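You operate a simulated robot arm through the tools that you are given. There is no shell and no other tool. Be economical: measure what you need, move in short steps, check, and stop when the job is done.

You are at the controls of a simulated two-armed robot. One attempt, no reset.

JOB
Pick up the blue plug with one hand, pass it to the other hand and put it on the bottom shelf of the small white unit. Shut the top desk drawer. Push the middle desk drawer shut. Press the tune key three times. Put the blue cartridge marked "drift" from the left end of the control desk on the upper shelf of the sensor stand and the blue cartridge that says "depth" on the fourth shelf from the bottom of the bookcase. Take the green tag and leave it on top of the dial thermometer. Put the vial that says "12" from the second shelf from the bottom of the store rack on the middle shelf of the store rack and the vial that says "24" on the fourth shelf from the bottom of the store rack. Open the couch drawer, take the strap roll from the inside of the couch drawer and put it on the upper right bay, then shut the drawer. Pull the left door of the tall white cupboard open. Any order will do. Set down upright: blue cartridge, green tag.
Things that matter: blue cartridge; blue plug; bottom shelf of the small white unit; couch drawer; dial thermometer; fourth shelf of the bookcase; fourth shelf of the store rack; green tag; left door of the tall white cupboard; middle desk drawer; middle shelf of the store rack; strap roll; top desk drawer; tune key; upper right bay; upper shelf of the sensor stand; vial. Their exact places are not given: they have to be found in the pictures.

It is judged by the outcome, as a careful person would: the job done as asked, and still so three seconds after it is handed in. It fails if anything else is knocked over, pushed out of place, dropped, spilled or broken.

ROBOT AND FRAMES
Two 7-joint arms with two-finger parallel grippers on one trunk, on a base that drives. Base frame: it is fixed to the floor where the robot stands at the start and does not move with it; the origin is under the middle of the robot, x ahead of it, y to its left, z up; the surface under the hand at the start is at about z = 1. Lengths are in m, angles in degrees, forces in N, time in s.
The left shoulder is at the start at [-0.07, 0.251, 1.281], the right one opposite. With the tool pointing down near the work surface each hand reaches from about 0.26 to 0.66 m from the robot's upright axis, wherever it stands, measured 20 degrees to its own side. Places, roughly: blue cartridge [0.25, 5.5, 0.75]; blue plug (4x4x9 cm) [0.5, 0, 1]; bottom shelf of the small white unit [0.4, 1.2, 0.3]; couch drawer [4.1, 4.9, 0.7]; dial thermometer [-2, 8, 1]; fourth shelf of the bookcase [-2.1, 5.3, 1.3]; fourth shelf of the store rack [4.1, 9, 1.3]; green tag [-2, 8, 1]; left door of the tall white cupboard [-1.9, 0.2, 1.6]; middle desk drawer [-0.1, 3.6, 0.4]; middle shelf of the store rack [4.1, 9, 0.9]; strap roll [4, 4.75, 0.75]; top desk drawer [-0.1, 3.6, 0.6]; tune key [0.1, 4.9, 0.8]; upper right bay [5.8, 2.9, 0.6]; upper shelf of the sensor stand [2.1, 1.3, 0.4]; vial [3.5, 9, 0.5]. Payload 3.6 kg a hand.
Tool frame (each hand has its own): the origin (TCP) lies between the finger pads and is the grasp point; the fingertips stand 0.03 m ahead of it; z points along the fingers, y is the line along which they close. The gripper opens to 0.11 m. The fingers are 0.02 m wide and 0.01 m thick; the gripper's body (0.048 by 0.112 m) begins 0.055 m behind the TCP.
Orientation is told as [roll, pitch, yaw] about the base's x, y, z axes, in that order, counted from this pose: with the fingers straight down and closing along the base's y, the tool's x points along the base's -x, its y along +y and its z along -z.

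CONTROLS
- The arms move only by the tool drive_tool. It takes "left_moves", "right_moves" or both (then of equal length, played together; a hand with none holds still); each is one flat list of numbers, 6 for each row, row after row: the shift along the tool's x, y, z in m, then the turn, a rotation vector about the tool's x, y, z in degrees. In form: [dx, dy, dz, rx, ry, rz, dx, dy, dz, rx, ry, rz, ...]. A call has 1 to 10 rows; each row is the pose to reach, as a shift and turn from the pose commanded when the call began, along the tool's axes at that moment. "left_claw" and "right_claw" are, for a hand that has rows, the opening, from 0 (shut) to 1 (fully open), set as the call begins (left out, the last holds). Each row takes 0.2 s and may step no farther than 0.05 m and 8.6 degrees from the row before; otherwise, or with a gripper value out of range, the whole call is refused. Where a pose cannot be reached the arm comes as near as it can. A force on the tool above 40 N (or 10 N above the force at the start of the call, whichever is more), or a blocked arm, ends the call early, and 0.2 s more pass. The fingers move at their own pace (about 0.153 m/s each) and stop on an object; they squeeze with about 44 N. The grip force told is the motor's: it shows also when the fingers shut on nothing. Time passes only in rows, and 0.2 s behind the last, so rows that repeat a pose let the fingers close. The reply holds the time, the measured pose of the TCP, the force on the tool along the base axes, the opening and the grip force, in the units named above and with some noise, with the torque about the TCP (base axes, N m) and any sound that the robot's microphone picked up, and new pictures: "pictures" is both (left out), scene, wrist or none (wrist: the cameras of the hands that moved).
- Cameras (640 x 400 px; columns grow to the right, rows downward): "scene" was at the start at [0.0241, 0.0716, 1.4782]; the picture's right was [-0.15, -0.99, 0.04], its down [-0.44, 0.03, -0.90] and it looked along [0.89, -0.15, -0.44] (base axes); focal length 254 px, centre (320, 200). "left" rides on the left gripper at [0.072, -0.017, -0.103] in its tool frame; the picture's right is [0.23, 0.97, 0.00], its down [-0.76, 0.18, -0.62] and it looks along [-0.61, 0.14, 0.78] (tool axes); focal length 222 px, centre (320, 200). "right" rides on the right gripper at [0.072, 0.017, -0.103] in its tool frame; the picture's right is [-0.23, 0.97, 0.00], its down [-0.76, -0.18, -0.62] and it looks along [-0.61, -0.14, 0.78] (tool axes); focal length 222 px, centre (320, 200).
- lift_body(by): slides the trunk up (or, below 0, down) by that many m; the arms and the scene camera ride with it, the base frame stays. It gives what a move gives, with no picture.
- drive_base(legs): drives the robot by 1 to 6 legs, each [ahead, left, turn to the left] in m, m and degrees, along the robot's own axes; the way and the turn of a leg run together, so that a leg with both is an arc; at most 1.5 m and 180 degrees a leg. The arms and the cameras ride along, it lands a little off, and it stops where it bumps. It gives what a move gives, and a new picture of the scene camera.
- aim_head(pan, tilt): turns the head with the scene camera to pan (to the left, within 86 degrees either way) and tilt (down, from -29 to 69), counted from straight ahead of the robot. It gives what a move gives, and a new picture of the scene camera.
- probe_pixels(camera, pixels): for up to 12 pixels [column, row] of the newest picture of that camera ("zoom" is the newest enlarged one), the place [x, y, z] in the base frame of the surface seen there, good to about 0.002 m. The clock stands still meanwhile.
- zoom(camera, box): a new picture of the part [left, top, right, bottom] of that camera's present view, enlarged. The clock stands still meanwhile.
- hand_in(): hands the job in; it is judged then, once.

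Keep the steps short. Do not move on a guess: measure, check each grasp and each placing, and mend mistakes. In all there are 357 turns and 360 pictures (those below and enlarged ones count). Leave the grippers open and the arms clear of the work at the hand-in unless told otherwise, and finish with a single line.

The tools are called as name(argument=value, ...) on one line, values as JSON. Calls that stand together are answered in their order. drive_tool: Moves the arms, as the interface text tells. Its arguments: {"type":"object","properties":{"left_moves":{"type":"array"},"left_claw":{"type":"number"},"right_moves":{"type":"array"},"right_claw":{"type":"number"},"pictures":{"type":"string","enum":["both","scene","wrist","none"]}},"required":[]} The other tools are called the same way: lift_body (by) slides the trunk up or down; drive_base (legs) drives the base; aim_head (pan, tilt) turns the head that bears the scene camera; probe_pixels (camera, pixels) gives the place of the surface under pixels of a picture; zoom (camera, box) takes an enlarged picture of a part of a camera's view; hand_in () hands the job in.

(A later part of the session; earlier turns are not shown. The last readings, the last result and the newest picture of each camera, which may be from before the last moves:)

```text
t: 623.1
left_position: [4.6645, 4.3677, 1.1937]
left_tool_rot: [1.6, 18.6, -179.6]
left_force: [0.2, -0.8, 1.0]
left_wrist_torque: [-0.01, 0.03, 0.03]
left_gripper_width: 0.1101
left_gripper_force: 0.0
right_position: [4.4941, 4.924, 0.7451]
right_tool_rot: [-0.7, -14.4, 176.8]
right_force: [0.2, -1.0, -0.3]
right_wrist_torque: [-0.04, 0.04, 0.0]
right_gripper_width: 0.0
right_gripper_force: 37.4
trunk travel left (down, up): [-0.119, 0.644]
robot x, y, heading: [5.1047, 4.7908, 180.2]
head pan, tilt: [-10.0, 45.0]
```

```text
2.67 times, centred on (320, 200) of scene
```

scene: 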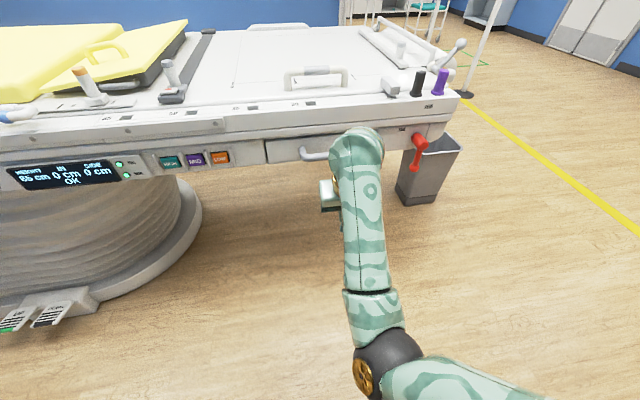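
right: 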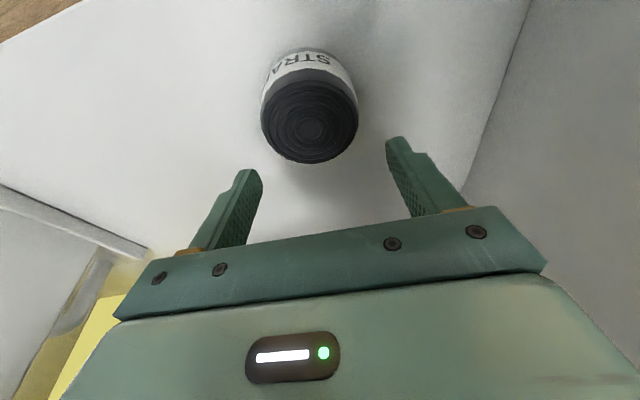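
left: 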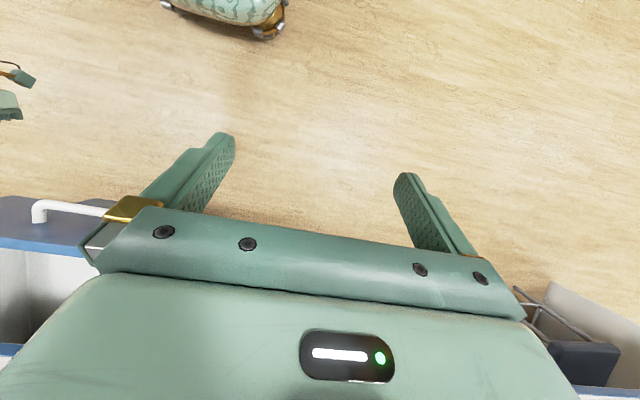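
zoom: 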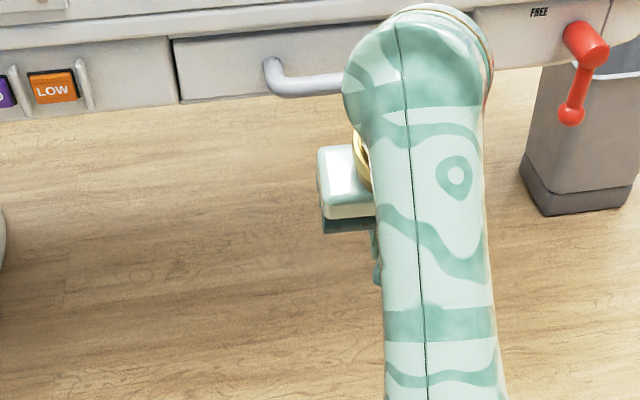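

Drawer shut. Last: the store rack. Raise the trunk, go north and face the rack (+y).

lift_body(by=0.3)

drive_base(legs=[[0, -1.4, 0], [0, -0.4, 0], [0, 0, -90], [0.3, 1.0, 0]])

aim_head(pan=15, tilt=25)

```text
t: 626.1
left_position: [4.8002, 4.3697, 1.5659]
left_tool_rot: [1.5, 5.0, -179.5]
left_force: [1.0, 0.3, 0.4]
left_wrist_torque: [-0.01, -0.04, 0.0]
left_gripper_width: 0.1099
left_gripper_force: 0.0
right_position: [4.4932, 4.9235, 1.0433]
right_tool_rot: [-0.8, -14.4, 176.9]
right_force: [0.1, 0.4, 0.2]
right_wrist_torque: [0.03, -0.01, 0.02]
right_gripper_width: 0.0
right_gripper_force: 37.6
trunk travel left (down, up): [-0.419, 0.344]
robot x, y, heading: [5.1038, 4.7897, 179.8]
head pan, tilt: [-10.0, 45.0]
```

```text
t: 643.8
left_position: [3.6825, 7.1425, 1.5652]
left_tool_rot: [1.5, 4.9, 92.2]
left_force: [1.1, 0.3, 0.3]
left_wrist_torque: [0.01, -0.03, 0.02]
left_gripper_width: 0.1101
left_gripper_force: 0.0
right_position: [4.2253, 7.468, 1.0442]
right_tool_rot: [-0.7, -14.5, 88.6]
right_force: [0.7, 0.4, -0.1]
right_wrist_torque: [0.01, 0.0, -0.04]
right_gripper_width: 0.0
right_gripper_force: 37.4
trunk travel left (down, up): [-0.419, 0.344]
robot x, y, heading: [4.1141, 6.8542, 91.7]
head pan, tilt: [-10.0, 45.0]
```

scene: 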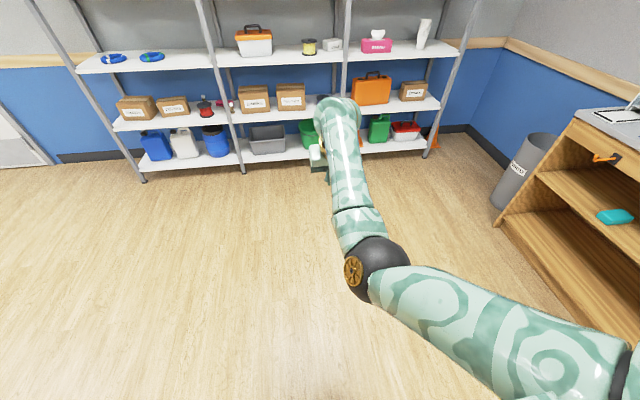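

```text
t: 644.7
left_position: [3.6826, 7.143, 1.5638]
left_tool_rot: [1.6, 4.9, 92.3]
left_force: [-0.6, -0.3, 0.4]
left_wrist_torque: [-0.02, -0.01, -0.01]
left_gripper_width: 0.1099
left_gripper_force: 0.1
right_position: [4.2267, 7.4676, 1.0431]
right_tool_rot: [-0.6, -14.5, 88.6]
right_force: [0.3, 0.5, -0.7]
right_wrist_torque: [0.01, 0.0, 0.01]
right_gripper_width: 0.0002
right_gripper_force: 37.6
trunk travel left (down, up): [-0.419, 0.344]
robot x, y, heading: [4.1129, 6.8589, 91.9]
head pan, tilt: [15.0, 25.0]
```

scene: 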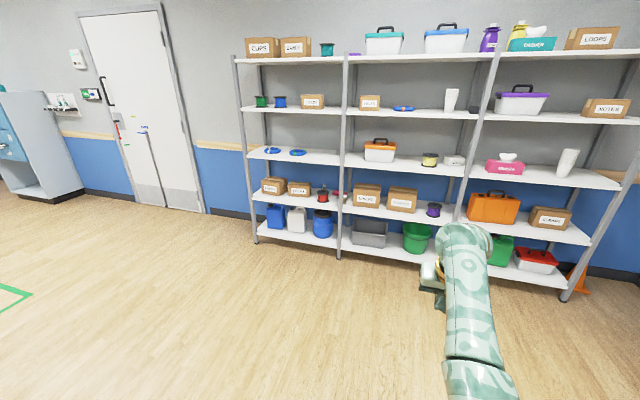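

zoom(camera="scene", box=[240, 130, 480, 260])

zoom(camera="scene", box=[300, 170, 370, 215])

probe_pixels(camera="scene", pixels=[[322, 196], [343, 198], [332, 205], [300, 155], [320, 165], [300, 205], [400, 108], [340, 168], [290, 100], [345, 115], [435, 212], [350, 180]])

```text
2.67 times, centred on (360, 195) of scene
```

zoom: 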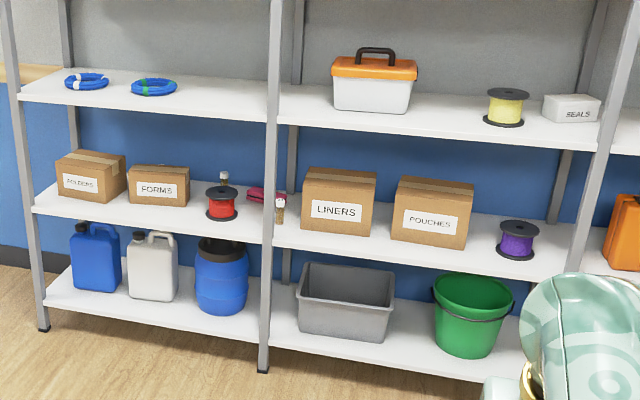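

```text
8.89 times, centred on (335, 192) of scene
```

zoom: 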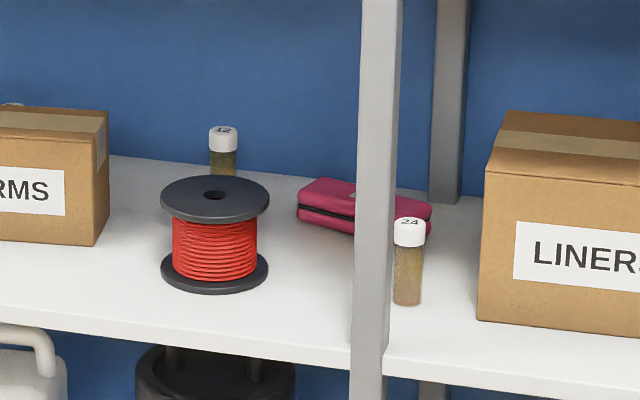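

```text
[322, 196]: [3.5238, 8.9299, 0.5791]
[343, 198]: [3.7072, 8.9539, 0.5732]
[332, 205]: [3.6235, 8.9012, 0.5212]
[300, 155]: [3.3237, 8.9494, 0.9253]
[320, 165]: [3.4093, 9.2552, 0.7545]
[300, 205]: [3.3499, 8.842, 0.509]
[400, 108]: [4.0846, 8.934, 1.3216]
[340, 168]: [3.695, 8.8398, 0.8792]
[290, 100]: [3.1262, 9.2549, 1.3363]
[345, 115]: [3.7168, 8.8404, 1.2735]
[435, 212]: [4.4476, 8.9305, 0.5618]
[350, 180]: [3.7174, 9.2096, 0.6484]
```

Vial "12" stands behind the red reel; "24" is beside the rack post. Measure both.

probe_pixels(camera="scene", pixels=[[324, 184], [324, 187], [323, 185], [325, 185], [345, 195], [345, 200], [344, 202], [346, 202], [335, 192], [322, 190], [345, 203], [341, 205]])

probe_pixels(camera="scene", pixels=[[280, 195], [320, 205], [350, 208], [270, 152], [320, 160], [350, 162], [430, 170], [280, 108], [320, 112], [350, 112], [380, 115], [400, 165]])

```text
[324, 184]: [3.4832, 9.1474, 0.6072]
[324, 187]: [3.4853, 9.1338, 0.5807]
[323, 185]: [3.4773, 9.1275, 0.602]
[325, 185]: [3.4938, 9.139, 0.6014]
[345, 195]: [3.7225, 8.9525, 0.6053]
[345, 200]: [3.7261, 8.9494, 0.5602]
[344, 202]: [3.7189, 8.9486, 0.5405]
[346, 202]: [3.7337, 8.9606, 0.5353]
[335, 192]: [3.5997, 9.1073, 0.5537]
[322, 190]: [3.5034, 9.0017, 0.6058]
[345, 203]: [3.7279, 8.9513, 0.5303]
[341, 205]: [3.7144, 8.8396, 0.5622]
```

```text
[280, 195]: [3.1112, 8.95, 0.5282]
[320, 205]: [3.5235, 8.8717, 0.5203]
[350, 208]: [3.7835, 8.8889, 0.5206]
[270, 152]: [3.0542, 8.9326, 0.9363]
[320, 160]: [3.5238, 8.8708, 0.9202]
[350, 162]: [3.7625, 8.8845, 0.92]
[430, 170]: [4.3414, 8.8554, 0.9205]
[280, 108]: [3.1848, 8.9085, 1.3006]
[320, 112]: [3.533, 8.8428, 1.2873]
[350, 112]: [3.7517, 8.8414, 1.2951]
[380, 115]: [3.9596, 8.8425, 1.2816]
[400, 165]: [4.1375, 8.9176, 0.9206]
```

zoom(camera="scene", box=[330, 160, 420, 225])

probe_pixels(camera="scene", pixels=[[355, 203], [355, 190], [354, 185], [357, 183], [380, 186], [342, 190], [338, 190], [340, 178], [330, 196], [311, 190], [309, 196], [302, 185]])

```text
6.15 times, centred on (375, 192) of scene
```

zoom: 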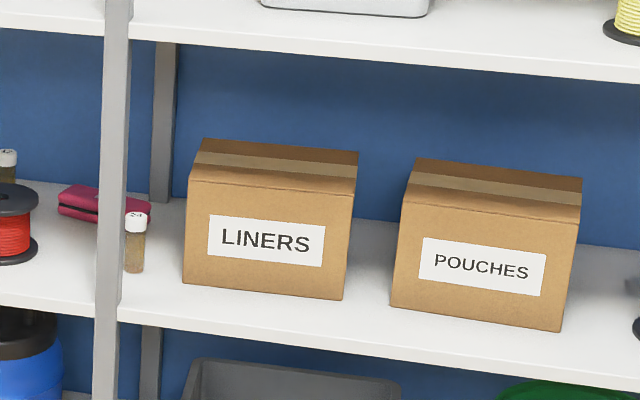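

```text
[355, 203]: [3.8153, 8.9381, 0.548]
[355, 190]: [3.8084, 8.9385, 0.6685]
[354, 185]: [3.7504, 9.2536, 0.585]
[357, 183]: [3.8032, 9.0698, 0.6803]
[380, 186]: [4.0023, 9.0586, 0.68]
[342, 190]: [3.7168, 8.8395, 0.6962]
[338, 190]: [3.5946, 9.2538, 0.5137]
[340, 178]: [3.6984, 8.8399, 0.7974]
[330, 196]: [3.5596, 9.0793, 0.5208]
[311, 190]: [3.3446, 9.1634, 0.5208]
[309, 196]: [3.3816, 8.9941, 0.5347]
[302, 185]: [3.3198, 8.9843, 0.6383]
```

Vials: 24 at (3.727, 8.96) behind the post at x 3.68–3.72; box LINERS starts at x 3.805. Plan for 24: hand leaning 25° to the right, closing front-to-back, entering between post and box from above the vial. First re-orient the right hand in free space.

drive_tool(right_moves=[0, 0, 0, -0.69, 2.6, 7.475, 0, 0, 0, -1.38, 5.2, 14.95, 0, 0, 0, -2.08, 7.8, 22.4, 0, 0, 0, -2.77, 10.4, 29.9, 0, 0, 0, -3.46, 13, 37.4, 0, 0, 0, -4.15, 15.6, 44.85, 0, 0, 0, -4.84, 18.2, 52.3, 0, 0, 0, -5.53, 20.8, 59.8, 0, 0, 0, -6.22, 23.4, 67.3, 0, 0, 0, -6.92, 26, 74.75], right_claw=0.5, pictures="none")

drive_tool(right_moves=[0, 0, 0, -0.69, 2.6, 7.475, 0, 0, 0, -1.38, 5.2, 14.95, 0, 0, 0, -1.38, 5.2, 14.95], pictures="scene")

```text
t: 646.9
left_position: [3.6827, 7.142, 1.564]
left_tool_rot: [1.6, 4.8, 92.2]
left_force: [-1.1, 0.0, -0.5]
left_wrist_torque: [-0.03, 0.0, -0.02]
left_gripper_width: 0.1099
left_gripper_force: 0.0
right_position: [4.2255, 7.4673, 1.0437]
right_tool_rot: [4.2, 18.6, 15.5]
right_force: [0.7, 0.1, -0.5]
right_wrist_torque: [0.0, 0.0, -0.03]
right_gripper_width: 0.055
right_gripper_force: 0.0
trunk travel left (down, up): [-0.419, 0.344]
robot x, y, heading: [4.1123, 6.8595, 91.7]
head pan, tilt: [15.0, 25.0]
```

```text
t: 647.7
left_position: [3.6816, 7.1425, 1.5654]
left_tool_rot: [1.6, 4.9, 92.3]
left_force: [0.8, -0.6, 0.5]
left_wrist_torque: [0.0, -0.01, 0.03]
left_gripper_width: 0.1099
left_gripper_force: 0.0
right_position: [4.2265, 7.4682, 1.0439]
right_tool_rot: [-0.1, 24.4, -0.2]
right_force: [-0.1, -0.1, -0.1]
right_wrist_torque: [-0.02, -0.01, 0.0]
right_gripper_width: 0.055
right_gripper_force: 0.2
trunk travel left (down, up): [-0.419, 0.344]
robot x, y, heading: [4.1157, 6.8542, 91.7]
head pan, tilt: [15.0, 25.0]
```

scene: 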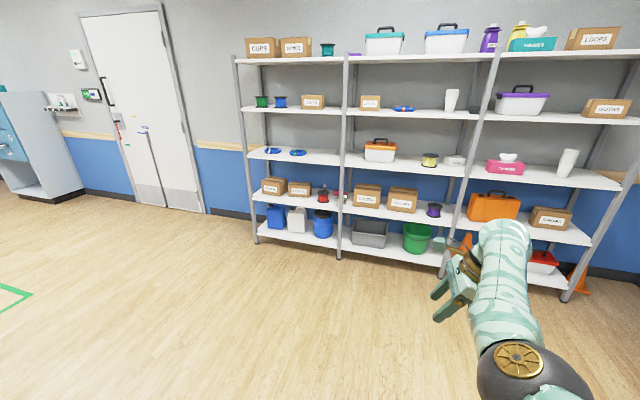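

Orientation reached. Lower the trunk and align with x≈3.77, keeping distance.

lift_body(by=-0.385)

drive_base(legs=[[0.9, 0.45, -1.7]])

aim_head(pan=5, tilt=25)

```text
t: 651.4
left_position: [3.676, 7.3452, 1.0664]
left_tool_rot: [1.9, 26.2, 92.3]
left_force: [-0.4, 0.9, -0.3]
left_wrist_torque: [0.0, -0.01, -0.02]
left_gripper_width: 0.1099
left_gripper_force: 0.1
right_position: [4.2266, 7.4707, 0.5302]
right_tool_rot: [-16.6, 22.9, -6.9]
right_force: [0.8, 0.1, -0.6]
right_wrist_torque: [-0.01, -0.02, 0.02]
right_gripper_width: 0.055
right_gripper_force: 0.1
trunk travel left (down, up): [-0.034, 0.729]
robot x, y, heading: [4.1153, 6.8564, 92.0]
head pan, tilt: [15.0, 25.0]
```

```text
t: 656.7
left_position: [3.2219, 8.2552, 1.0659]
left_tool_rot: [1.9, 26.1, 91.0]
left_force: [-0.7, -1.0, 0.4]
left_wrist_torque: [0.0, -0.02, 0.03]
left_gripper_width: 0.11
left_gripper_force: 0.0
right_position: [3.7741, 8.3676, 0.5283]
right_tool_rot: [-16.7, 22.9, -8.2]
right_force: [0.0, 0.3, -0.4]
right_wrist_torque: [0.04, 0.02, 0.0]
right_gripper_width: 0.0549
right_gripper_force: 0.0
trunk travel left (down, up): [-0.034, 0.729]
robot x, y, heading: [3.6526, 7.7579, 90.3]
head pan, tilt: [15.0, 25.0]
```

scene: 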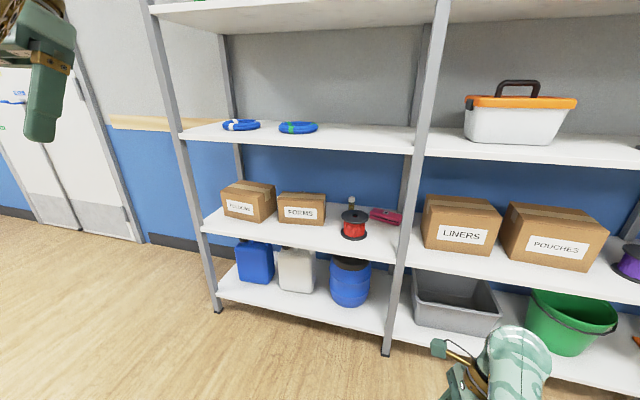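

```text
t: 657.4
left_position: [3.2219, 8.2572, 1.0653]
left_tool_rot: [1.9, 26.3, 90.9]
left_force: [-1.0, 0.7, 0.5]
left_wrist_torque: [0.02, 0.02, -0.01]
left_gripper_width: 0.1099
left_gripper_force: 0.0
right_position: [3.7742, 8.3681, 0.5293]
right_tool_rot: [-16.7, 22.9, -8.1]
right_force: [-0.3, -0.8, -0.6]
right_wrist_torque: [-0.01, -0.01, 0.0]
right_gripper_width: 0.0549
right_gripper_force: 0.1
trunk travel left (down, up): [-0.034, 0.729]
robot x, y, heading: [3.6475, 7.7562, 90.3]
head pan, tilt: [5.0, 25.0]
```

scene: 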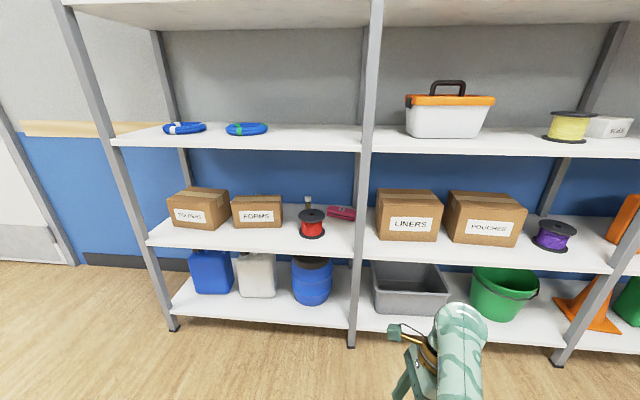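

drive_tool(right_moves=[0.008, -0.0053, -0.0177, -2.25, 0.35, -1.25, 0.0156, -0.0106, -0.0353, -4.5, 0.7, -2.5, 0.0234, -0.0159, -0.053, -6.75, 1.05, -3.75, 0.0311, -0.0211, -0.0707, -9, 1.4, -5, 0.0389, -0.0264, -0.0883, -11.25, 1.75, -6.25, 0.0467, -0.0317, -0.106, -13.5, 2.1, -7.5], right_claw=0.55, pictures="wrist")

```text
t: 658.8
left_position: [3.2202, 8.2573, 1.0662]
left_tool_rot: [1.8, 26.2, 91.0]
left_force: [-1.2, -0.4, 0.0]
left_wrist_torque: [-0.02, 0.0, 0.01]
left_gripper_width: 0.1099
left_gripper_force: 0.0
right_position: [3.7561, 8.3971, 0.6051]
right_tool_rot: [-0.4, 26.0, -0.6]
right_force: [-0.9, 0.6, 0.2]
right_wrist_torque: [-0.01, 0.01, -0.02]
right_gripper_width: 0.0605
right_gripper_force: 0.0
right hand out of reach, approached as far as the arm can: row 1, 2, 3, 4, 5, 6
trunk travel left (down, up): [-0.034, 0.729]
robot x, y, heading: [3.6468, 7.7591, 90.5]
head pan, tilt: [5.0, 25.0]
```

right: 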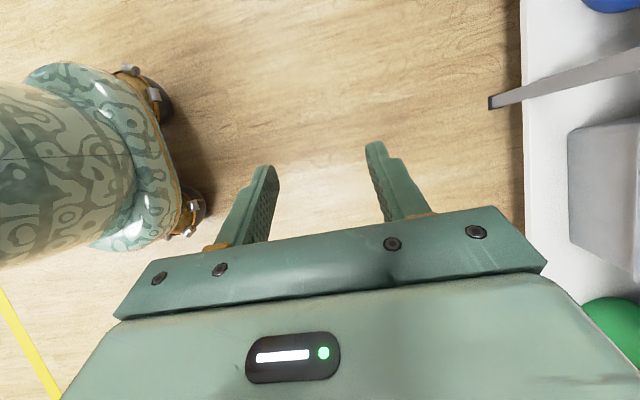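

lift_body(by=0.05)

drive_base(legs=[[0.3, -0.02, 0]])

aim_head(pan=-15, tilt=35)

```text
t: 659.7
left_position: [3.2215, 8.2402, 1.1272]
left_tool_rot: [2.0, 24.0, 91.0]
left_force: [0.8, -0.3, 0.5]
left_wrist_torque: [-0.01, -0.01, -0.01]
left_gripper_width: 0.11
left_gripper_force: 0.1
right_position: [3.7584, 8.3967, 0.6554]
right_tool_rot: [0.1, 26.0, -0.4]
right_force: [0.0, -0.5, -0.8]
right_wrist_torque: [0.01, 0.01, 0.03]
right_gripper_width: 0.0604
right_gripper_force: 0.0
trunk travel left (down, up): [-0.084, 0.679]
robot x, y, heading: [3.6479, 7.757, 90.6]
head pan, tilt: [5.0, 25.0]
```

```text
t: 661.8
left_position: [3.2417, 8.539, 1.1271]
left_tool_rot: [2.0, 23.9, 90.8]
left_force: [0.3, 0.3, 1.2]
left_wrist_torque: [0.0, 0.03, -0.01]
left_gripper_width: 0.1099
left_gripper_force: 0.0
right_position: [3.7779, 8.6963, 0.656]
right_tool_rot: [0.1, 26.0, -0.5]
right_force: [0.5, 1.0, -0.2]
right_wrist_torque: [0.02, 0.0, -0.01]
right_gripper_width: 0.0606
right_gripper_force: 0.0
trunk travel left (down, up): [-0.084, 0.679]
robot x, y, heading: [3.6668, 8.0563, 90.6]
head pan, tilt: [5.0, 25.0]
```

scene: 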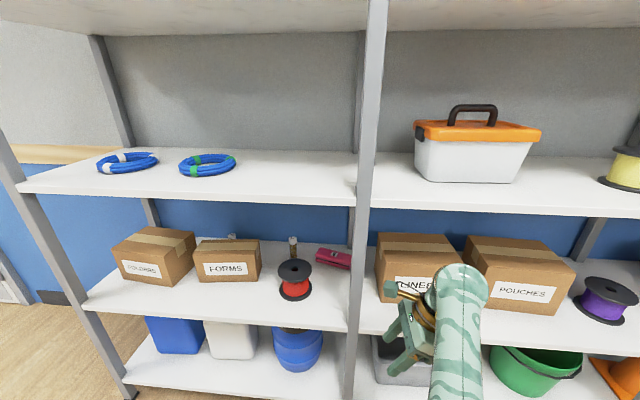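

```text
t: 662.6
left_position: [3.2412, 8.5383, 1.1283]
left_tool_rot: [1.9, 23.9, 90.9]
left_force: [-0.3, -0.2, -1.0]
left_wrist_torque: [-0.01, 0.0, 0.0]
left_gripper_width: 0.1101
left_gripper_force: 0.1
right_position: [3.7788, 8.6959, 0.6558]
right_tool_rot: [0.1, 26.0, -0.5]
right_force: [0.2, 0.7, -0.9]
right_wrist_torque: [0.03, -0.01, -0.02]
right_gripper_width: 0.0606
right_gripper_force: 0.0
trunk travel left (down, up): [-0.084, 0.679]
robot x, y, heading: [3.6685, 8.054, 90.5]
head pan, tilt: [-15.0, 35.0]
```

scene: 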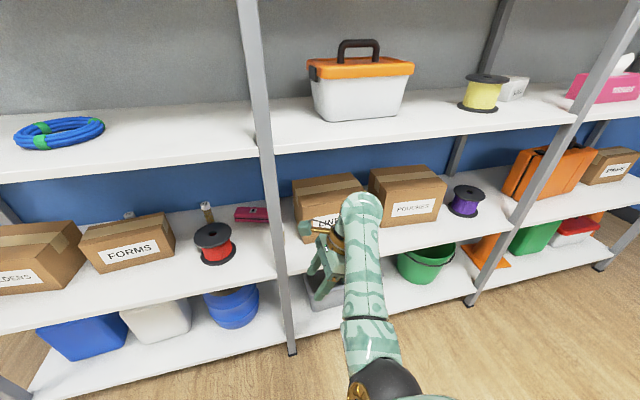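

drive_base(legs=[[0.15, 0.008, -0.5]])

zoom(camera="right", box=[0, 0, 640, 400])

```text
t: 664.0
left_position: [3.2369, 8.6952, 1.1273]
left_tool_rot: [2.0, 23.8, 90.3]
left_force: [-0.1, -0.4, -0.5]
left_wrist_torque: [-0.03, 0.01, -0.01]
left_gripper_width: 0.11
left_gripper_force: 0.1
right_position: [3.7753, 8.8474, 0.6548]
right_tool_rot: [0.0, 26.0, -0.9]
right_force: [0.2, -0.2, 0.1]
right_wrist_torque: [0.02, 0.0, 0.0]
right_gripper_width: 0.0602
right_gripper_force: 0.0
trunk travel left (down, up): [-0.084, 0.679]
robot x, y, heading: [3.6547, 8.2026, 89.8]
head pan, tilt: [-15.0, 35.0]
```

scene: 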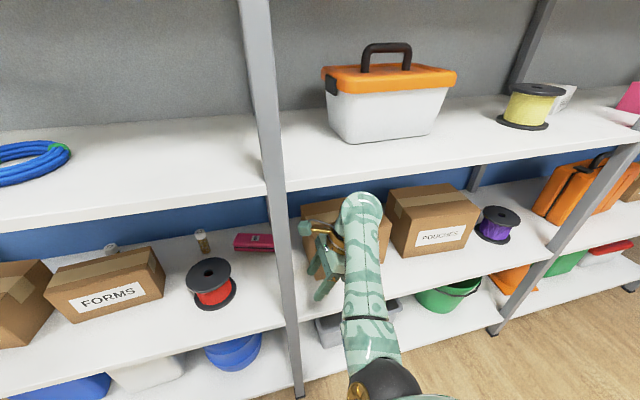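

```text
1.00 times, centred on (320, 200) of right (not enlarged: the box is as wide or as high as the picture)
```

zoom: 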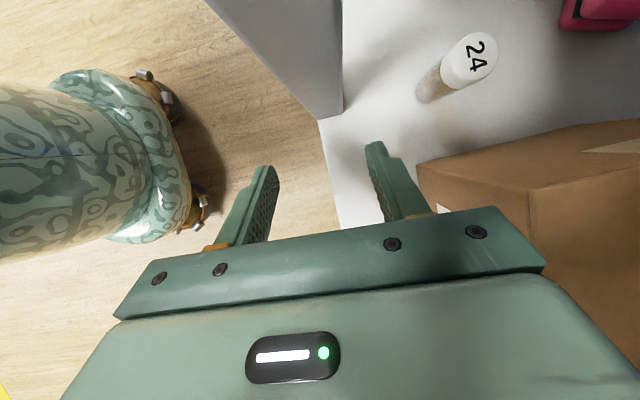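

The vial "24" is in view. Measure it and the box corner.

probe_pixels(camera="right", pixels=[[470, 58], [430, 88], [420, 165], [425, 160], [530, 190], [340, 110], [345, 60], [600, 150], [480, 40], [455, 65]])

```text
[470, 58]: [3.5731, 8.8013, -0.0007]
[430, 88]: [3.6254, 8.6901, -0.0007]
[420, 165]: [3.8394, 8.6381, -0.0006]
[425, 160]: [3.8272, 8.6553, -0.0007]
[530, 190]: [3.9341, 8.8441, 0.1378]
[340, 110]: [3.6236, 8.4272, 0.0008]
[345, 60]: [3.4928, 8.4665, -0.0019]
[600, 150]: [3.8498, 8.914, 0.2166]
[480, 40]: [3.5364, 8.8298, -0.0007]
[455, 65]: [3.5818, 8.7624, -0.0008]
```

probe_pixels(camera="zoom", pixels=[[470, 58], [430, 88], [420, 165], [425, 160], [530, 190], [340, 110], [345, 60], [600, 150], [485, 40], [455, 70]])

```text
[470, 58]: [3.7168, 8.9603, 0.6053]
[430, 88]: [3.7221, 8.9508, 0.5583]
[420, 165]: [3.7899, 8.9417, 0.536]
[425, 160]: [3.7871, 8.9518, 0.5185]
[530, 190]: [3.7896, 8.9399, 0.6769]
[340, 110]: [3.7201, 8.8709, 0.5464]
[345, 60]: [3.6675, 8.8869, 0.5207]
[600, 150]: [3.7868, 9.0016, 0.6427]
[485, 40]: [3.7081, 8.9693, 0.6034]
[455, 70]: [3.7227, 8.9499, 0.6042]
```

Vial centre (3.718, 8.960), cap top z 0.605; box edge x 3.789, post right edge 3.72. Thread in: forward to y 8.885, left 3 cm, forward to y 8.96.

drive_tool(right_moves=[0, 0.018, 0, 0, 0, 0, 0, 0.037, 0, 0, 0, 0, 0.0135, 0.037, 0.0066, 0, 0, 0, 0.027, 0.037, 0.013, 0, 0, 0, 0.027, 0.056, 0.013, 0, 0, 0, 0.027, 0.075, 0.013, 0, 0, 0, 0.027, 0.094, 0.013, 0, 0, 0, 0.027, 0.112, 0.013, 0, 0, 0], pictures="both")

```text
t: 665.8
left_position: [3.2363, 8.6933, 1.1264]
left_tool_rot: [2.1, 23.9, 90.4]
left_force: [-0.3, 0.8, 0.0]
left_wrist_torque: [0.05, 0.02, -0.03]
left_gripper_width: 0.1099
left_gripper_force: 0.0
right_position: [3.7526, 8.9553, 0.6571]
right_tool_rot: [0.3, 26.0, -1.1]
right_force: [-0.8, 0.6, 0.0]
right_wrist_torque: [0.01, 0.01, 0.01]
right_gripper_width: 0.0606
right_gripper_force: 0.1
right hand out of reach, approached as far as the arm can: row 8
trunk travel left (down, up): [-0.084, 0.679]
robot x, y, heading: [3.658, 8.2108, 90.0]
head pan, tilt: [-15.0, 35.0]
```

scene: 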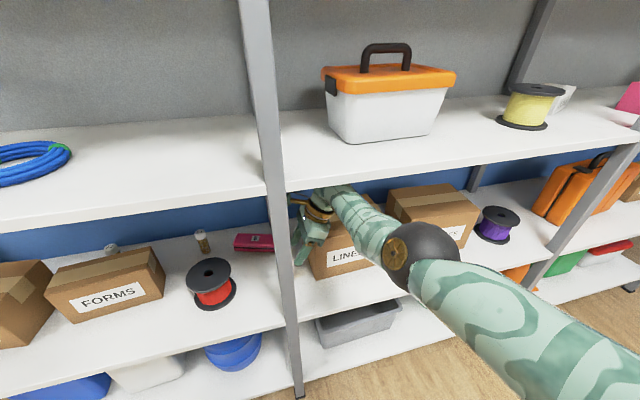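
right: 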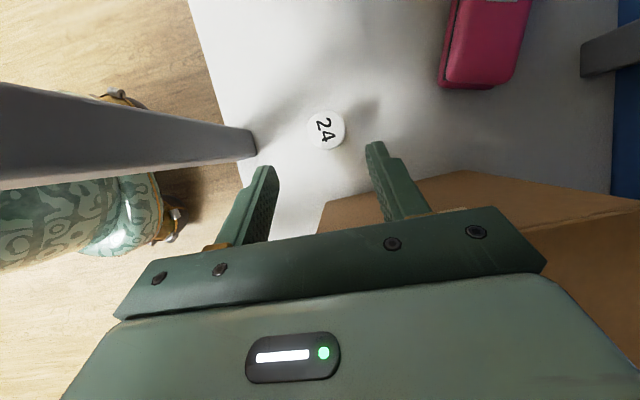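

Well centred. Advance 8 cm along the tool axis onto the vial.

drive_tool(right_moves=[0, 0.002, 0.02, 0, 0, 0, 0, 0.003, 0.04, 0, 0, 0, 0, 0.004, 0.06, 0, 0, 0, 0, 0.004, 0.078, 0, 0, 0], pictures="wrist")

```text
t: 666.5
left_position: [3.2365, 8.6925, 1.1272]
left_tool_rot: [2.0, 23.7, 90.4]
left_force: [0.0, 0.6, -0.4]
left_wrist_torque: [-0.01, 0.03, -0.02]
left_gripper_width: 0.11
left_gripper_force: 0.0
right_position: [3.7499, 8.9541, 0.6443]
right_tool_rot: [1.7, 25.9, -0.7]
right_force: [0.4, -1.8, 23.5]
right_wrist_torque: [-0.26, -1.52, -0.1]
right_gripper_width: 0.0604
right_gripper_force: 0.2
right hand out of reach, approached as far as the arm can: row 1, 2, 3
trunk travel left (down, up): [-0.084, 0.679]
robot x, y, heading: [3.6558, 8.2093, 89.9]
head pan, tilt: [-15.0, 35.0]
stopped in row 3 (right hand): the force on the tool passed its limit at 59 N (the readings are from after the stop); the commanded pose is now the measured one
```

right: 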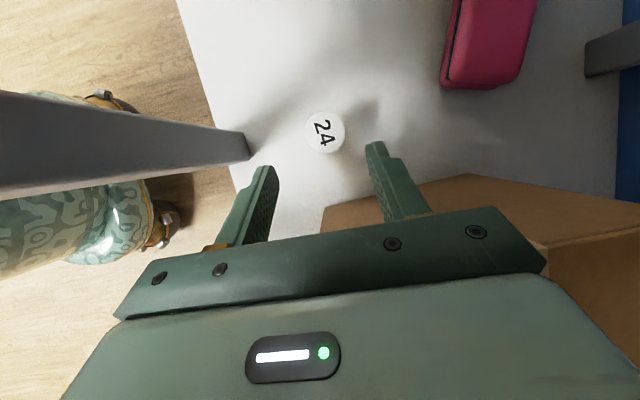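

The gripper body touched the box top. Back up, shift left 3 cm above the vial, then go straight down.

drive_tool(right_moves=[-0.003, 0, -0.012, 0, 0, 0, 0.01, 0.001, -0.006, 0, 0, 0, 0.024, 0.002, 0.001, 0, 0, 0, 0.024, 0.002, 0.001, 0, 0, 0], pictures="wrist")

```text
t: 667.5
left_position: [3.238, 8.6945, 1.1278]
left_tool_rot: [2.0, 23.8, 90.3]
left_force: [0.1, 0.0, 0.3]
left_wrist_torque: [-0.01, 0.03, -0.03]
left_gripper_width: 0.1098
left_gripper_force: 0.0
right_position: [3.7305, 8.9536, 0.6477]
right_tool_rot: [1.1, 25.9, -0.8]
right_force: [-0.3, 0.9, -0.8]
right_wrist_torque: [-0.05, 0.0, 0.02]
right_gripper_width: 0.0604
right_gripper_force: 0.3
right hand out of reach, approached as far as the arm can: row 3, 4
trunk travel left (down, up): [-0.084, 0.679]
robot x, y, heading: [3.657, 8.2063, 90.0]
head pan, tilt: [-15.0, 35.0]
```

right: 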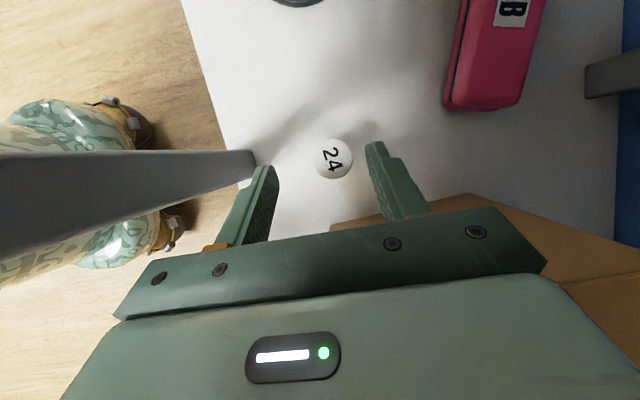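

drive_base(legs=[[0.01, 0.009, 0]])

zoom(camera="right", box=[0, 0, 640, 400])

probe_pixels(camera="zoom", pixels=[[333, 165], [320, 165], [345, 165], [333, 150], [333, 178]])

```text
t: 668.3
left_position: [3.2268, 8.7054, 1.1273]
left_tool_rot: [2.0, 24.0, 90.3]
left_force: [-0.6, -0.3, -0.2]
left_wrist_torque: [0.0, -0.02, 0.0]
left_gripper_width: 0.11
left_gripper_force: 0.0
right_position: [3.72, 8.9646, 0.6472]
right_tool_rot: [1.1, 25.8, -0.9]
right_force: [-0.5, 0.3, 0.5]
right_wrist_torque: [0.02, 0.01, -0.01]
right_gripper_width: 0.0605
right_gripper_force: 0.1
trunk travel left (down, up): [-0.084, 0.679]
robot x, y, heading: [3.6485, 8.2178, 89.6]
head pan, tilt: [-15.0, 35.0]
```

scene: 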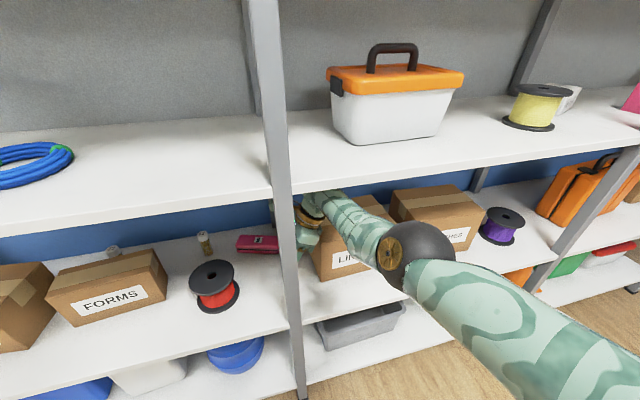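

```text
1.00 times, centred on (320, 200) of right (not enlarged: the box is as wide or as high as the picture)
```

zoom: 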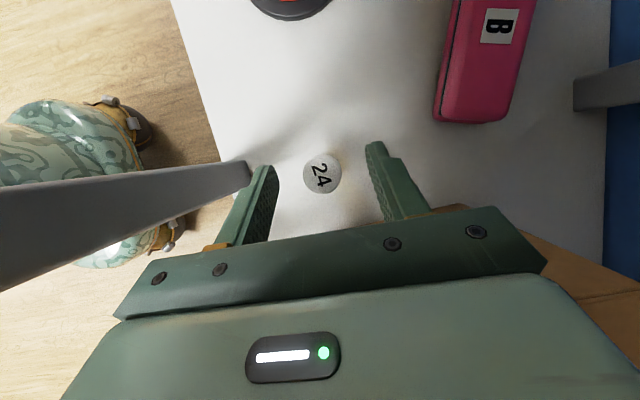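

```text
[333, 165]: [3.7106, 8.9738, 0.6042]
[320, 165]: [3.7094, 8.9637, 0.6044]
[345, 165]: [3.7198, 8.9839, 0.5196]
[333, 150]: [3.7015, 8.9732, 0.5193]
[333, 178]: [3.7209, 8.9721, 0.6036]
```

Vial is under the TCP. Lower with the trunk 6 cm.

lift_body(by=-0.06)

zoom(camera="right", box=[0, 0, 640, 400])

```text
t: 669.2
left_position: [3.2283, 8.7053, 1.0686]
left_tool_rot: [1.9, 24.1, 90.2]
left_force: [0.0, 0.3, -0.4]
left_wrist_torque: [-0.01, 0.01, -0.01]
left_gripper_width: 0.11
left_gripper_force: 0.0
right_position: [3.7203, 8.9688, 0.5535]
right_tool_rot: [-2.7, 26.3, -2.6]
right_force: [1.2, -10.3, 18.0]
right_wrist_torque: [0.2, 0.02, 0.19]
right_gripper_width: 0.0549
right_gripper_force: 0.1
trunk travel left (down, up): [-0.026, 0.737]
robot x, y, heading: [3.6476, 8.2169, 89.9]
head pan, tilt: [-15.0, 35.0]
stopped: the force on the tool passed its limit at 45 N (the readings are from after the stop); the commanded pose is now the measured one
```

```text
1.00 times, centred on (320, 200) of right (not enlarged: the box is as wide or as high as the picture)
```

zoom: 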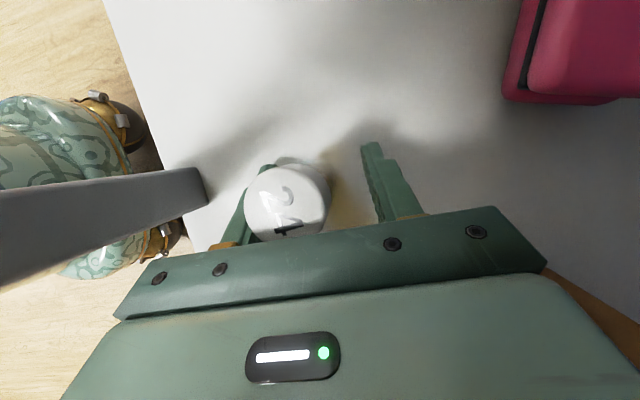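

Fingers reach the shelf level with the vial between them. Raise 1 cm and close.

drive_tool(right_moves=[0.004, 0, -0.009, 0, 0, 0, 0.004, 0, -0.009, 0, 0, 0], pictures="none")

drive_tool(right_moves=[0, 0, 0, 0, 0, 0, 0, 0, 0, 0, 0, 0, 0, 0, 0, 0, 0, 0], right_claw=0, pictures="wrist")

```text
t: 669.8
left_position: [3.2286, 8.7083, 1.0663]
left_tool_rot: [2.0, 24.4, 90.3]
left_force: [-1.0, 0.3, -0.8]
left_wrist_torque: [0.01, 0.05, -0.01]
left_gripper_width: 0.11
left_gripper_force: 0.0
right_position: [3.72, 8.9725, 0.5588]
right_tool_rot: [-3.2, 26.1, -2.8]
right_force: [-0.4, 0.5, -0.2]
right_wrist_torque: [0.03, -0.01, -0.04]
right_gripper_width: 0.0607
right_gripper_force: 0.1
trunk travel left (down, up): [-0.026, 0.737]
robot x, y, heading: [3.6481, 8.2188, 90.0]
head pan, tilt: [-15.0, 35.0]
```

```text
t: 670.6
left_position: [3.228, 8.7071, 1.0665]
left_tool_rot: [2.0, 24.3, 90.3]
left_force: [0.3, -0.5, -1.3]
left_wrist_torque: [0.0, 0.0, 0.0]
left_gripper_width: 0.11
left_gripper_force: 0.0
right_position: [3.7212, 8.9719, 0.5582]
right_tool_rot: [-3.1, 26.2, -2.8]
right_force: [0.5, -0.3, -0.2]
right_wrist_torque: [0.0, 0.01, 0.03]
right_gripper_width: 0.0283
right_gripper_force: 44.0
trunk travel left (down, up): [-0.026, 0.737]
robot x, y, heading: [3.6484, 8.2162, 89.8]
head pan, tilt: [-15.0, 35.0]
```

right: 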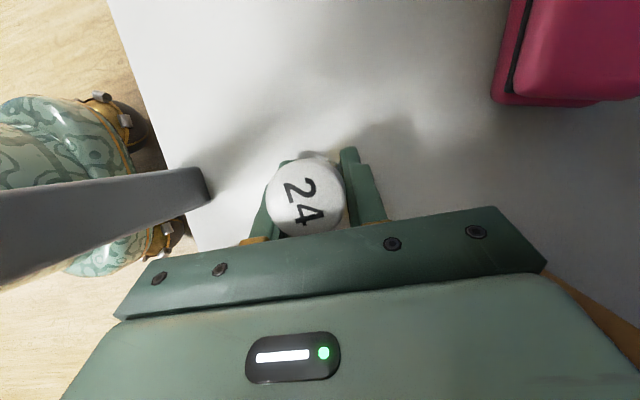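

Gripped "24". Lift 8.5 cm, back to y 8.885, shift right past the post, and back out.

drive_tool(right_moves=[0.0093, 0, -0.0191, 0, 0, 0, 0.0186, 0, -0.0382, 0, 0, 0, 0.028, 0, -0.0573, 0, 0, 0, 0.037, 0, -0.0764, 0, 0, 0, 0.037, -0.03, -0.0764, 0, 0, 0, 0.037, -0.06, -0.0764, 0, 0, 0, 0.037, -0.085, -0.0764, 0, 0, 0], pictures="both")

```text
t: 672.2
left_position: [3.2275, 8.7071, 1.0668]
left_tool_rot: [1.9, 24.3, 90.3]
left_force: [0.0, 0.0, -0.5]
left_wrist_torque: [0.0, 0.02, 0.03]
left_gripper_width: 0.11
left_gripper_force: 0.2
right_position: [3.6956, 8.9845, 0.6292]
right_tool_rot: [-3.2, 26.1, -2.8]
right_force: [-0.1, 0.4, -1.3]
right_wrist_torque: [0.0, -0.01, -0.02]
right_gripper_width: 0.0282
right_gripper_force: 44.3
right hand out of reach, approached as far as the arm can: row 1, 2, 3, 4, 5, 6, 7
trunk travel left (down, up): [-0.026, 0.737]
robot x, y, heading: [3.6489, 8.2221, 89.9]
head pan, tilt: [-15.0, 35.0]
```

scene: 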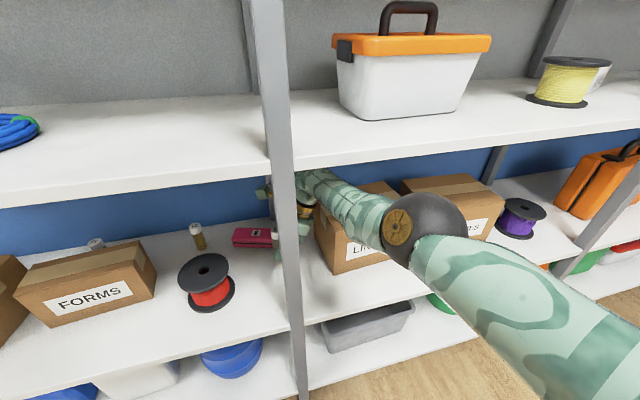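
right: 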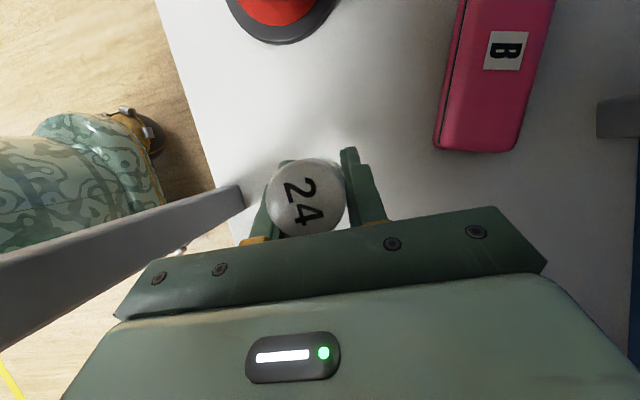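

lift_body(by=0.03)

drive_base(legs=[[0, -0.048, 0]])

zoom(camera="right", box=[0, 0, 640, 400])

```text
t: 672.9
left_position: [3.2279, 8.7099, 1.0962]
left_tool_rot: [2.0, 24.4, 90.3]
left_force: [0.1, 0.2, 0.5]
left_wrist_torque: [0.0, -0.04, 0.01]
left_gripper_width: 0.1099
left_gripper_force: 0.0
right_position: [3.7014, 8.9826, 0.6803]
right_tool_rot: [-0.8, 26.2, -1.8]
right_force: [0.7, -0.5, -0.8]
right_wrist_torque: [0.0, 0.01, -0.03]
right_gripper_width: 0.0283
right_gripper_force: 43.9
trunk travel left (down, up): [-0.056, 0.707]
robot x, y, heading: [3.6492, 8.2166, 89.8]
head pan, tilt: [-15.0, 35.0]
```

```text
t: 673.8
left_position: [3.2742, 8.7131, 1.095]
left_tool_rot: [1.9, 24.5, 90.2]
left_force: [0.6, -0.9, 0.2]
left_wrist_torque: [0.0, -0.03, -0.01]
left_gripper_width: 0.1099
left_gripper_force: 0.0
right_position: [3.7499, 8.9844, 0.6808]
right_tool_rot: [-0.9, 26.2, -2.2]
right_force: [0.3, -0.4, -0.3]
right_wrist_torque: [-0.01, -0.02, 0.0]
right_gripper_width: 0.0282
right_gripper_force: 44.4
trunk travel left (down, up): [-0.056, 0.707]
robot x, y, heading: [3.6944, 8.2162, 89.6]
head pan, tilt: [-15.0, 35.0]
```

scene: 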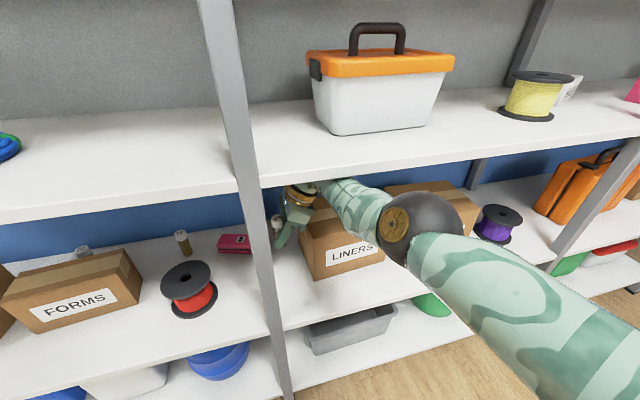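

```text
1.00 times, centred on (320, 200) of right (not enlarged: the box is as wide or as high as the picture)
```

zoom: 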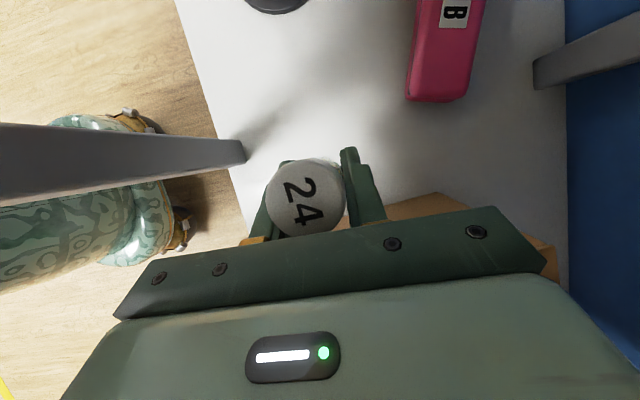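

drive_base(legs=[[-0.095, 0, 0]])

drive_base(legs=[[0, -0.03, 0], [-0.45, 0, 0]])

```text
t: 675.0
left_position: [3.2744, 8.6127, 1.0961]
left_tool_rot: [1.9, 24.4, 90.1]
left_force: [-1.0, 0.4, -0.6]
left_wrist_torque: [-0.03, 0.04, -0.02]
left_gripper_width: 0.11
left_gripper_force: 0.2
right_position: [3.7474, 8.8859, 0.6808]
right_tool_rot: [-1.0, 26.2, -1.9]
right_force: [-0.2, 0.4, -1.4]
right_wrist_torque: [0.0, 0.02, 0.0]
right_gripper_width: 0.0279
right_gripper_force: 44.2
trunk travel left (down, up): [-0.056, 0.707]
robot x, y, heading: [3.6962, 8.1188, 89.7]
head pan, tilt: [-15.0, 35.0]
```

scene: 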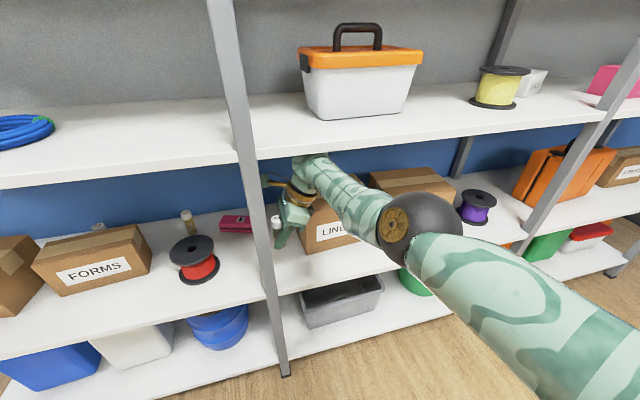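

```text
t: 678.1
left_position: [3.3014, 8.1573, 1.0975]
left_tool_rot: [2.0, 24.2, 90.2]
left_force: [-0.5, -1.1, 0.1]
left_wrist_torque: [0.0, -0.04, -0.02]
left_gripper_width: 0.1101
left_gripper_force: 0.1
right_position: [3.7758, 8.4301, 0.6816]
right_tool_rot: [-0.7, 26.2, -1.8]
right_force: [0.5, -0.3, -0.2]
right_wrist_torque: [0.01, 0.0, -0.02]
right_gripper_width: 0.028
right_gripper_force: 44.4
trunk travel left (down, up): [-0.056, 0.707]
robot x, y, heading: [3.722, 7.6655, 89.7]
head pan, tilt: [-15.0, 35.0]
```

scene: 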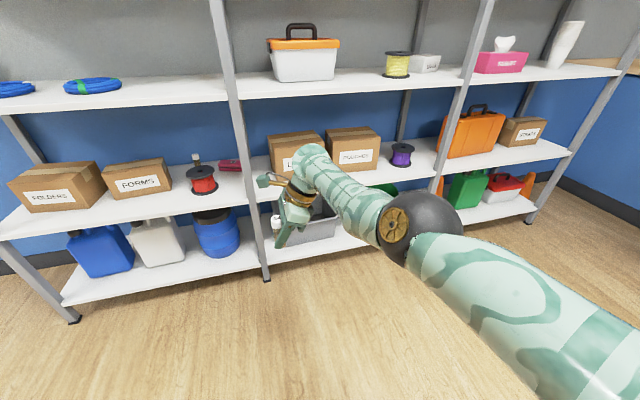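

Vial "24" is out. Raise the trunk to the fourth shelf level and look for a free spot.

lift_body(by=0.7)

aim_head(pan=-10, tilt=25)

```text
refused: 0.7 is not a number from -0.4 to 0.4
```

```text
t: 678.8
left_position: [3.3013, 8.1578, 1.0974]
left_tool_rot: [2.0, 24.2, 90.2]
left_force: [-0.6, 0.0, 0.2]
left_wrist_torque: [-0.02, 0.02, 0.03]
left_gripper_width: 0.1098
left_gripper_force: 0.0
right_position: [3.7741, 8.4318, 0.6822]
right_tool_rot: [-0.8, 26.2, -1.9]
right_force: [0.6, -0.4, -1.1]
right_wrist_torque: [0.02, 0.02, 0.01]
right_gripper_width: 0.0281
right_gripper_force: 44.2
trunk travel left (down, up): [-0.056, 0.707]
robot x, y, heading: [3.7234, 7.6672, 89.5]
head pan, tilt: [-10.0, 25.0]
```

scene: 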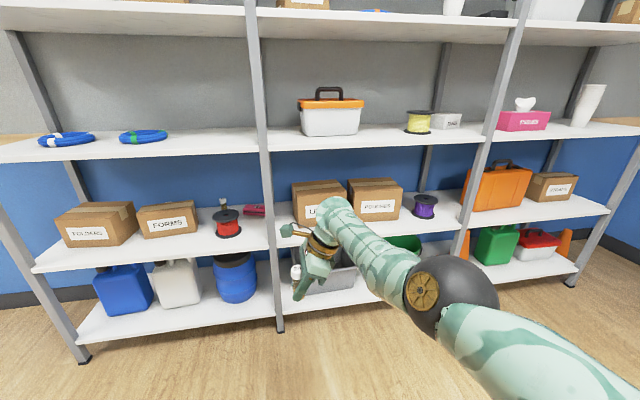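

drive_base(legs=[[-0.15, 0, 0]])

lift_body(by=0.4)

lift_body(by=0.28)

aim_head(pan=-15, tilt=28)

```text
t: 680.2
left_position: [3.3, 8.0081, 1.0976]
left_tool_rot: [1.9, 24.3, 90.2]
left_force: [-0.4, 0.3, 1.9]
left_wrist_torque: [-0.01, 0.0, 0.0]
left_gripper_width: 0.11
left_gripper_force: 0.1
right_position: [3.7729, 8.2823, 0.6829]
right_tool_rot: [-0.8, 26.2, -1.9]
right_force: [0.7, -0.2, -1.6]
right_wrist_torque: [0.0, -0.01, 0.01]
right_gripper_width: 0.0279
right_gripper_force: 43.9
trunk travel left (down, up): [-0.056, 0.707]
robot x, y, heading: [3.7224, 7.5189, 89.7]
head pan, tilt: [-10.0, 25.0]
```

scene: 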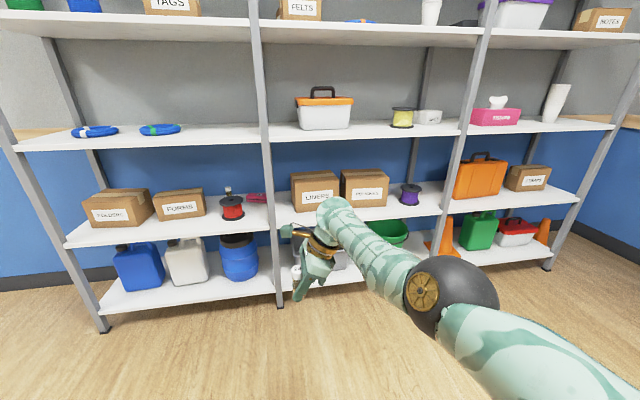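

```text
t: 684.0
left_position: [3.2995, 7.8088, 1.6058]
left_tool_rot: [1.8, 3.9, 90.1]
left_force: [-0.1, 0.4, 0.3]
left_wrist_torque: [0.0, -0.01, -0.01]
left_gripper_width: 0.1099
left_gripper_force: 0.1
right_position: [3.7729, 8.1947, 1.3442]
right_tool_rot: [25.1, 24.6, 9.3]
right_force: [0.9, 0.0, -1.6]
right_wrist_torque: [0.04, -0.04, -0.02]
right_gripper_width: 0.028
right_gripper_force: 43.6
trunk travel left (down, up): [-0.456, 0.307]
robot x, y, heading: [3.7241, 7.5191, 90.0]
head pan, tilt: [-10.0, 25.0]
```

```text
t: 686.9
left_position: [3.3002, 7.8088, 1.8869]
left_tool_rot: [2.0, 4.0, 90.2]
left_force: [-0.2, -0.8, 0.4]
left_wrist_torque: [0.03, -0.02, 0.02]
left_gripper_width: 0.1103
left_gripper_force: 0.0
right_position: [3.7742, 8.1776, 1.65]
right_tool_rot: [27.6, 24.1, 10.4]
right_force: [-0.2, -0.3, -0.8]
right_wrist_torque: [0.02, 0.02, -0.03]
right_gripper_width: 0.0275
right_gripper_force: 44.2
trunk travel left (down, up): [-0.736, 0.027]
robot x, y, heading: [3.7239, 7.5167, 89.8]
head pan, tilt: [-10.0, 25.0]
```

```text
t: 687.5
left_position: [3.2989, 7.8087, 1.8852]
left_tool_rot: [2.0, 3.9, 90.2]
left_force: [0.0, 0.1, 0.8]
left_wrist_torque: [-0.02, 0.0, 0.02]
left_gripper_width: 0.1099
left_gripper_force: 0.1
right_position: [3.774, 8.178, 1.6506]
right_tool_rot: [27.6, 24.2, 10.3]
right_force: [-0.7, -0.2, -0.9]
right_wrist_torque: [0.01, 0.01, -0.02]
right_gripper_width: 0.0281
right_gripper_force: 43.9
trunk travel left (down, up): [-0.736, 0.027]
robot x, y, heading: [3.7186, 7.5189, 89.7]
head pan, tilt: [-15.0, 28.0]
```

scene: 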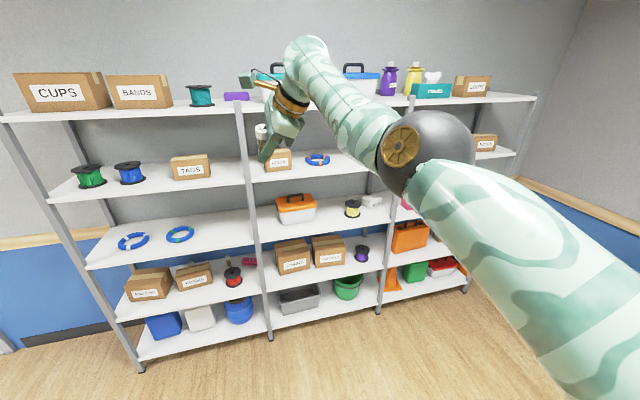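

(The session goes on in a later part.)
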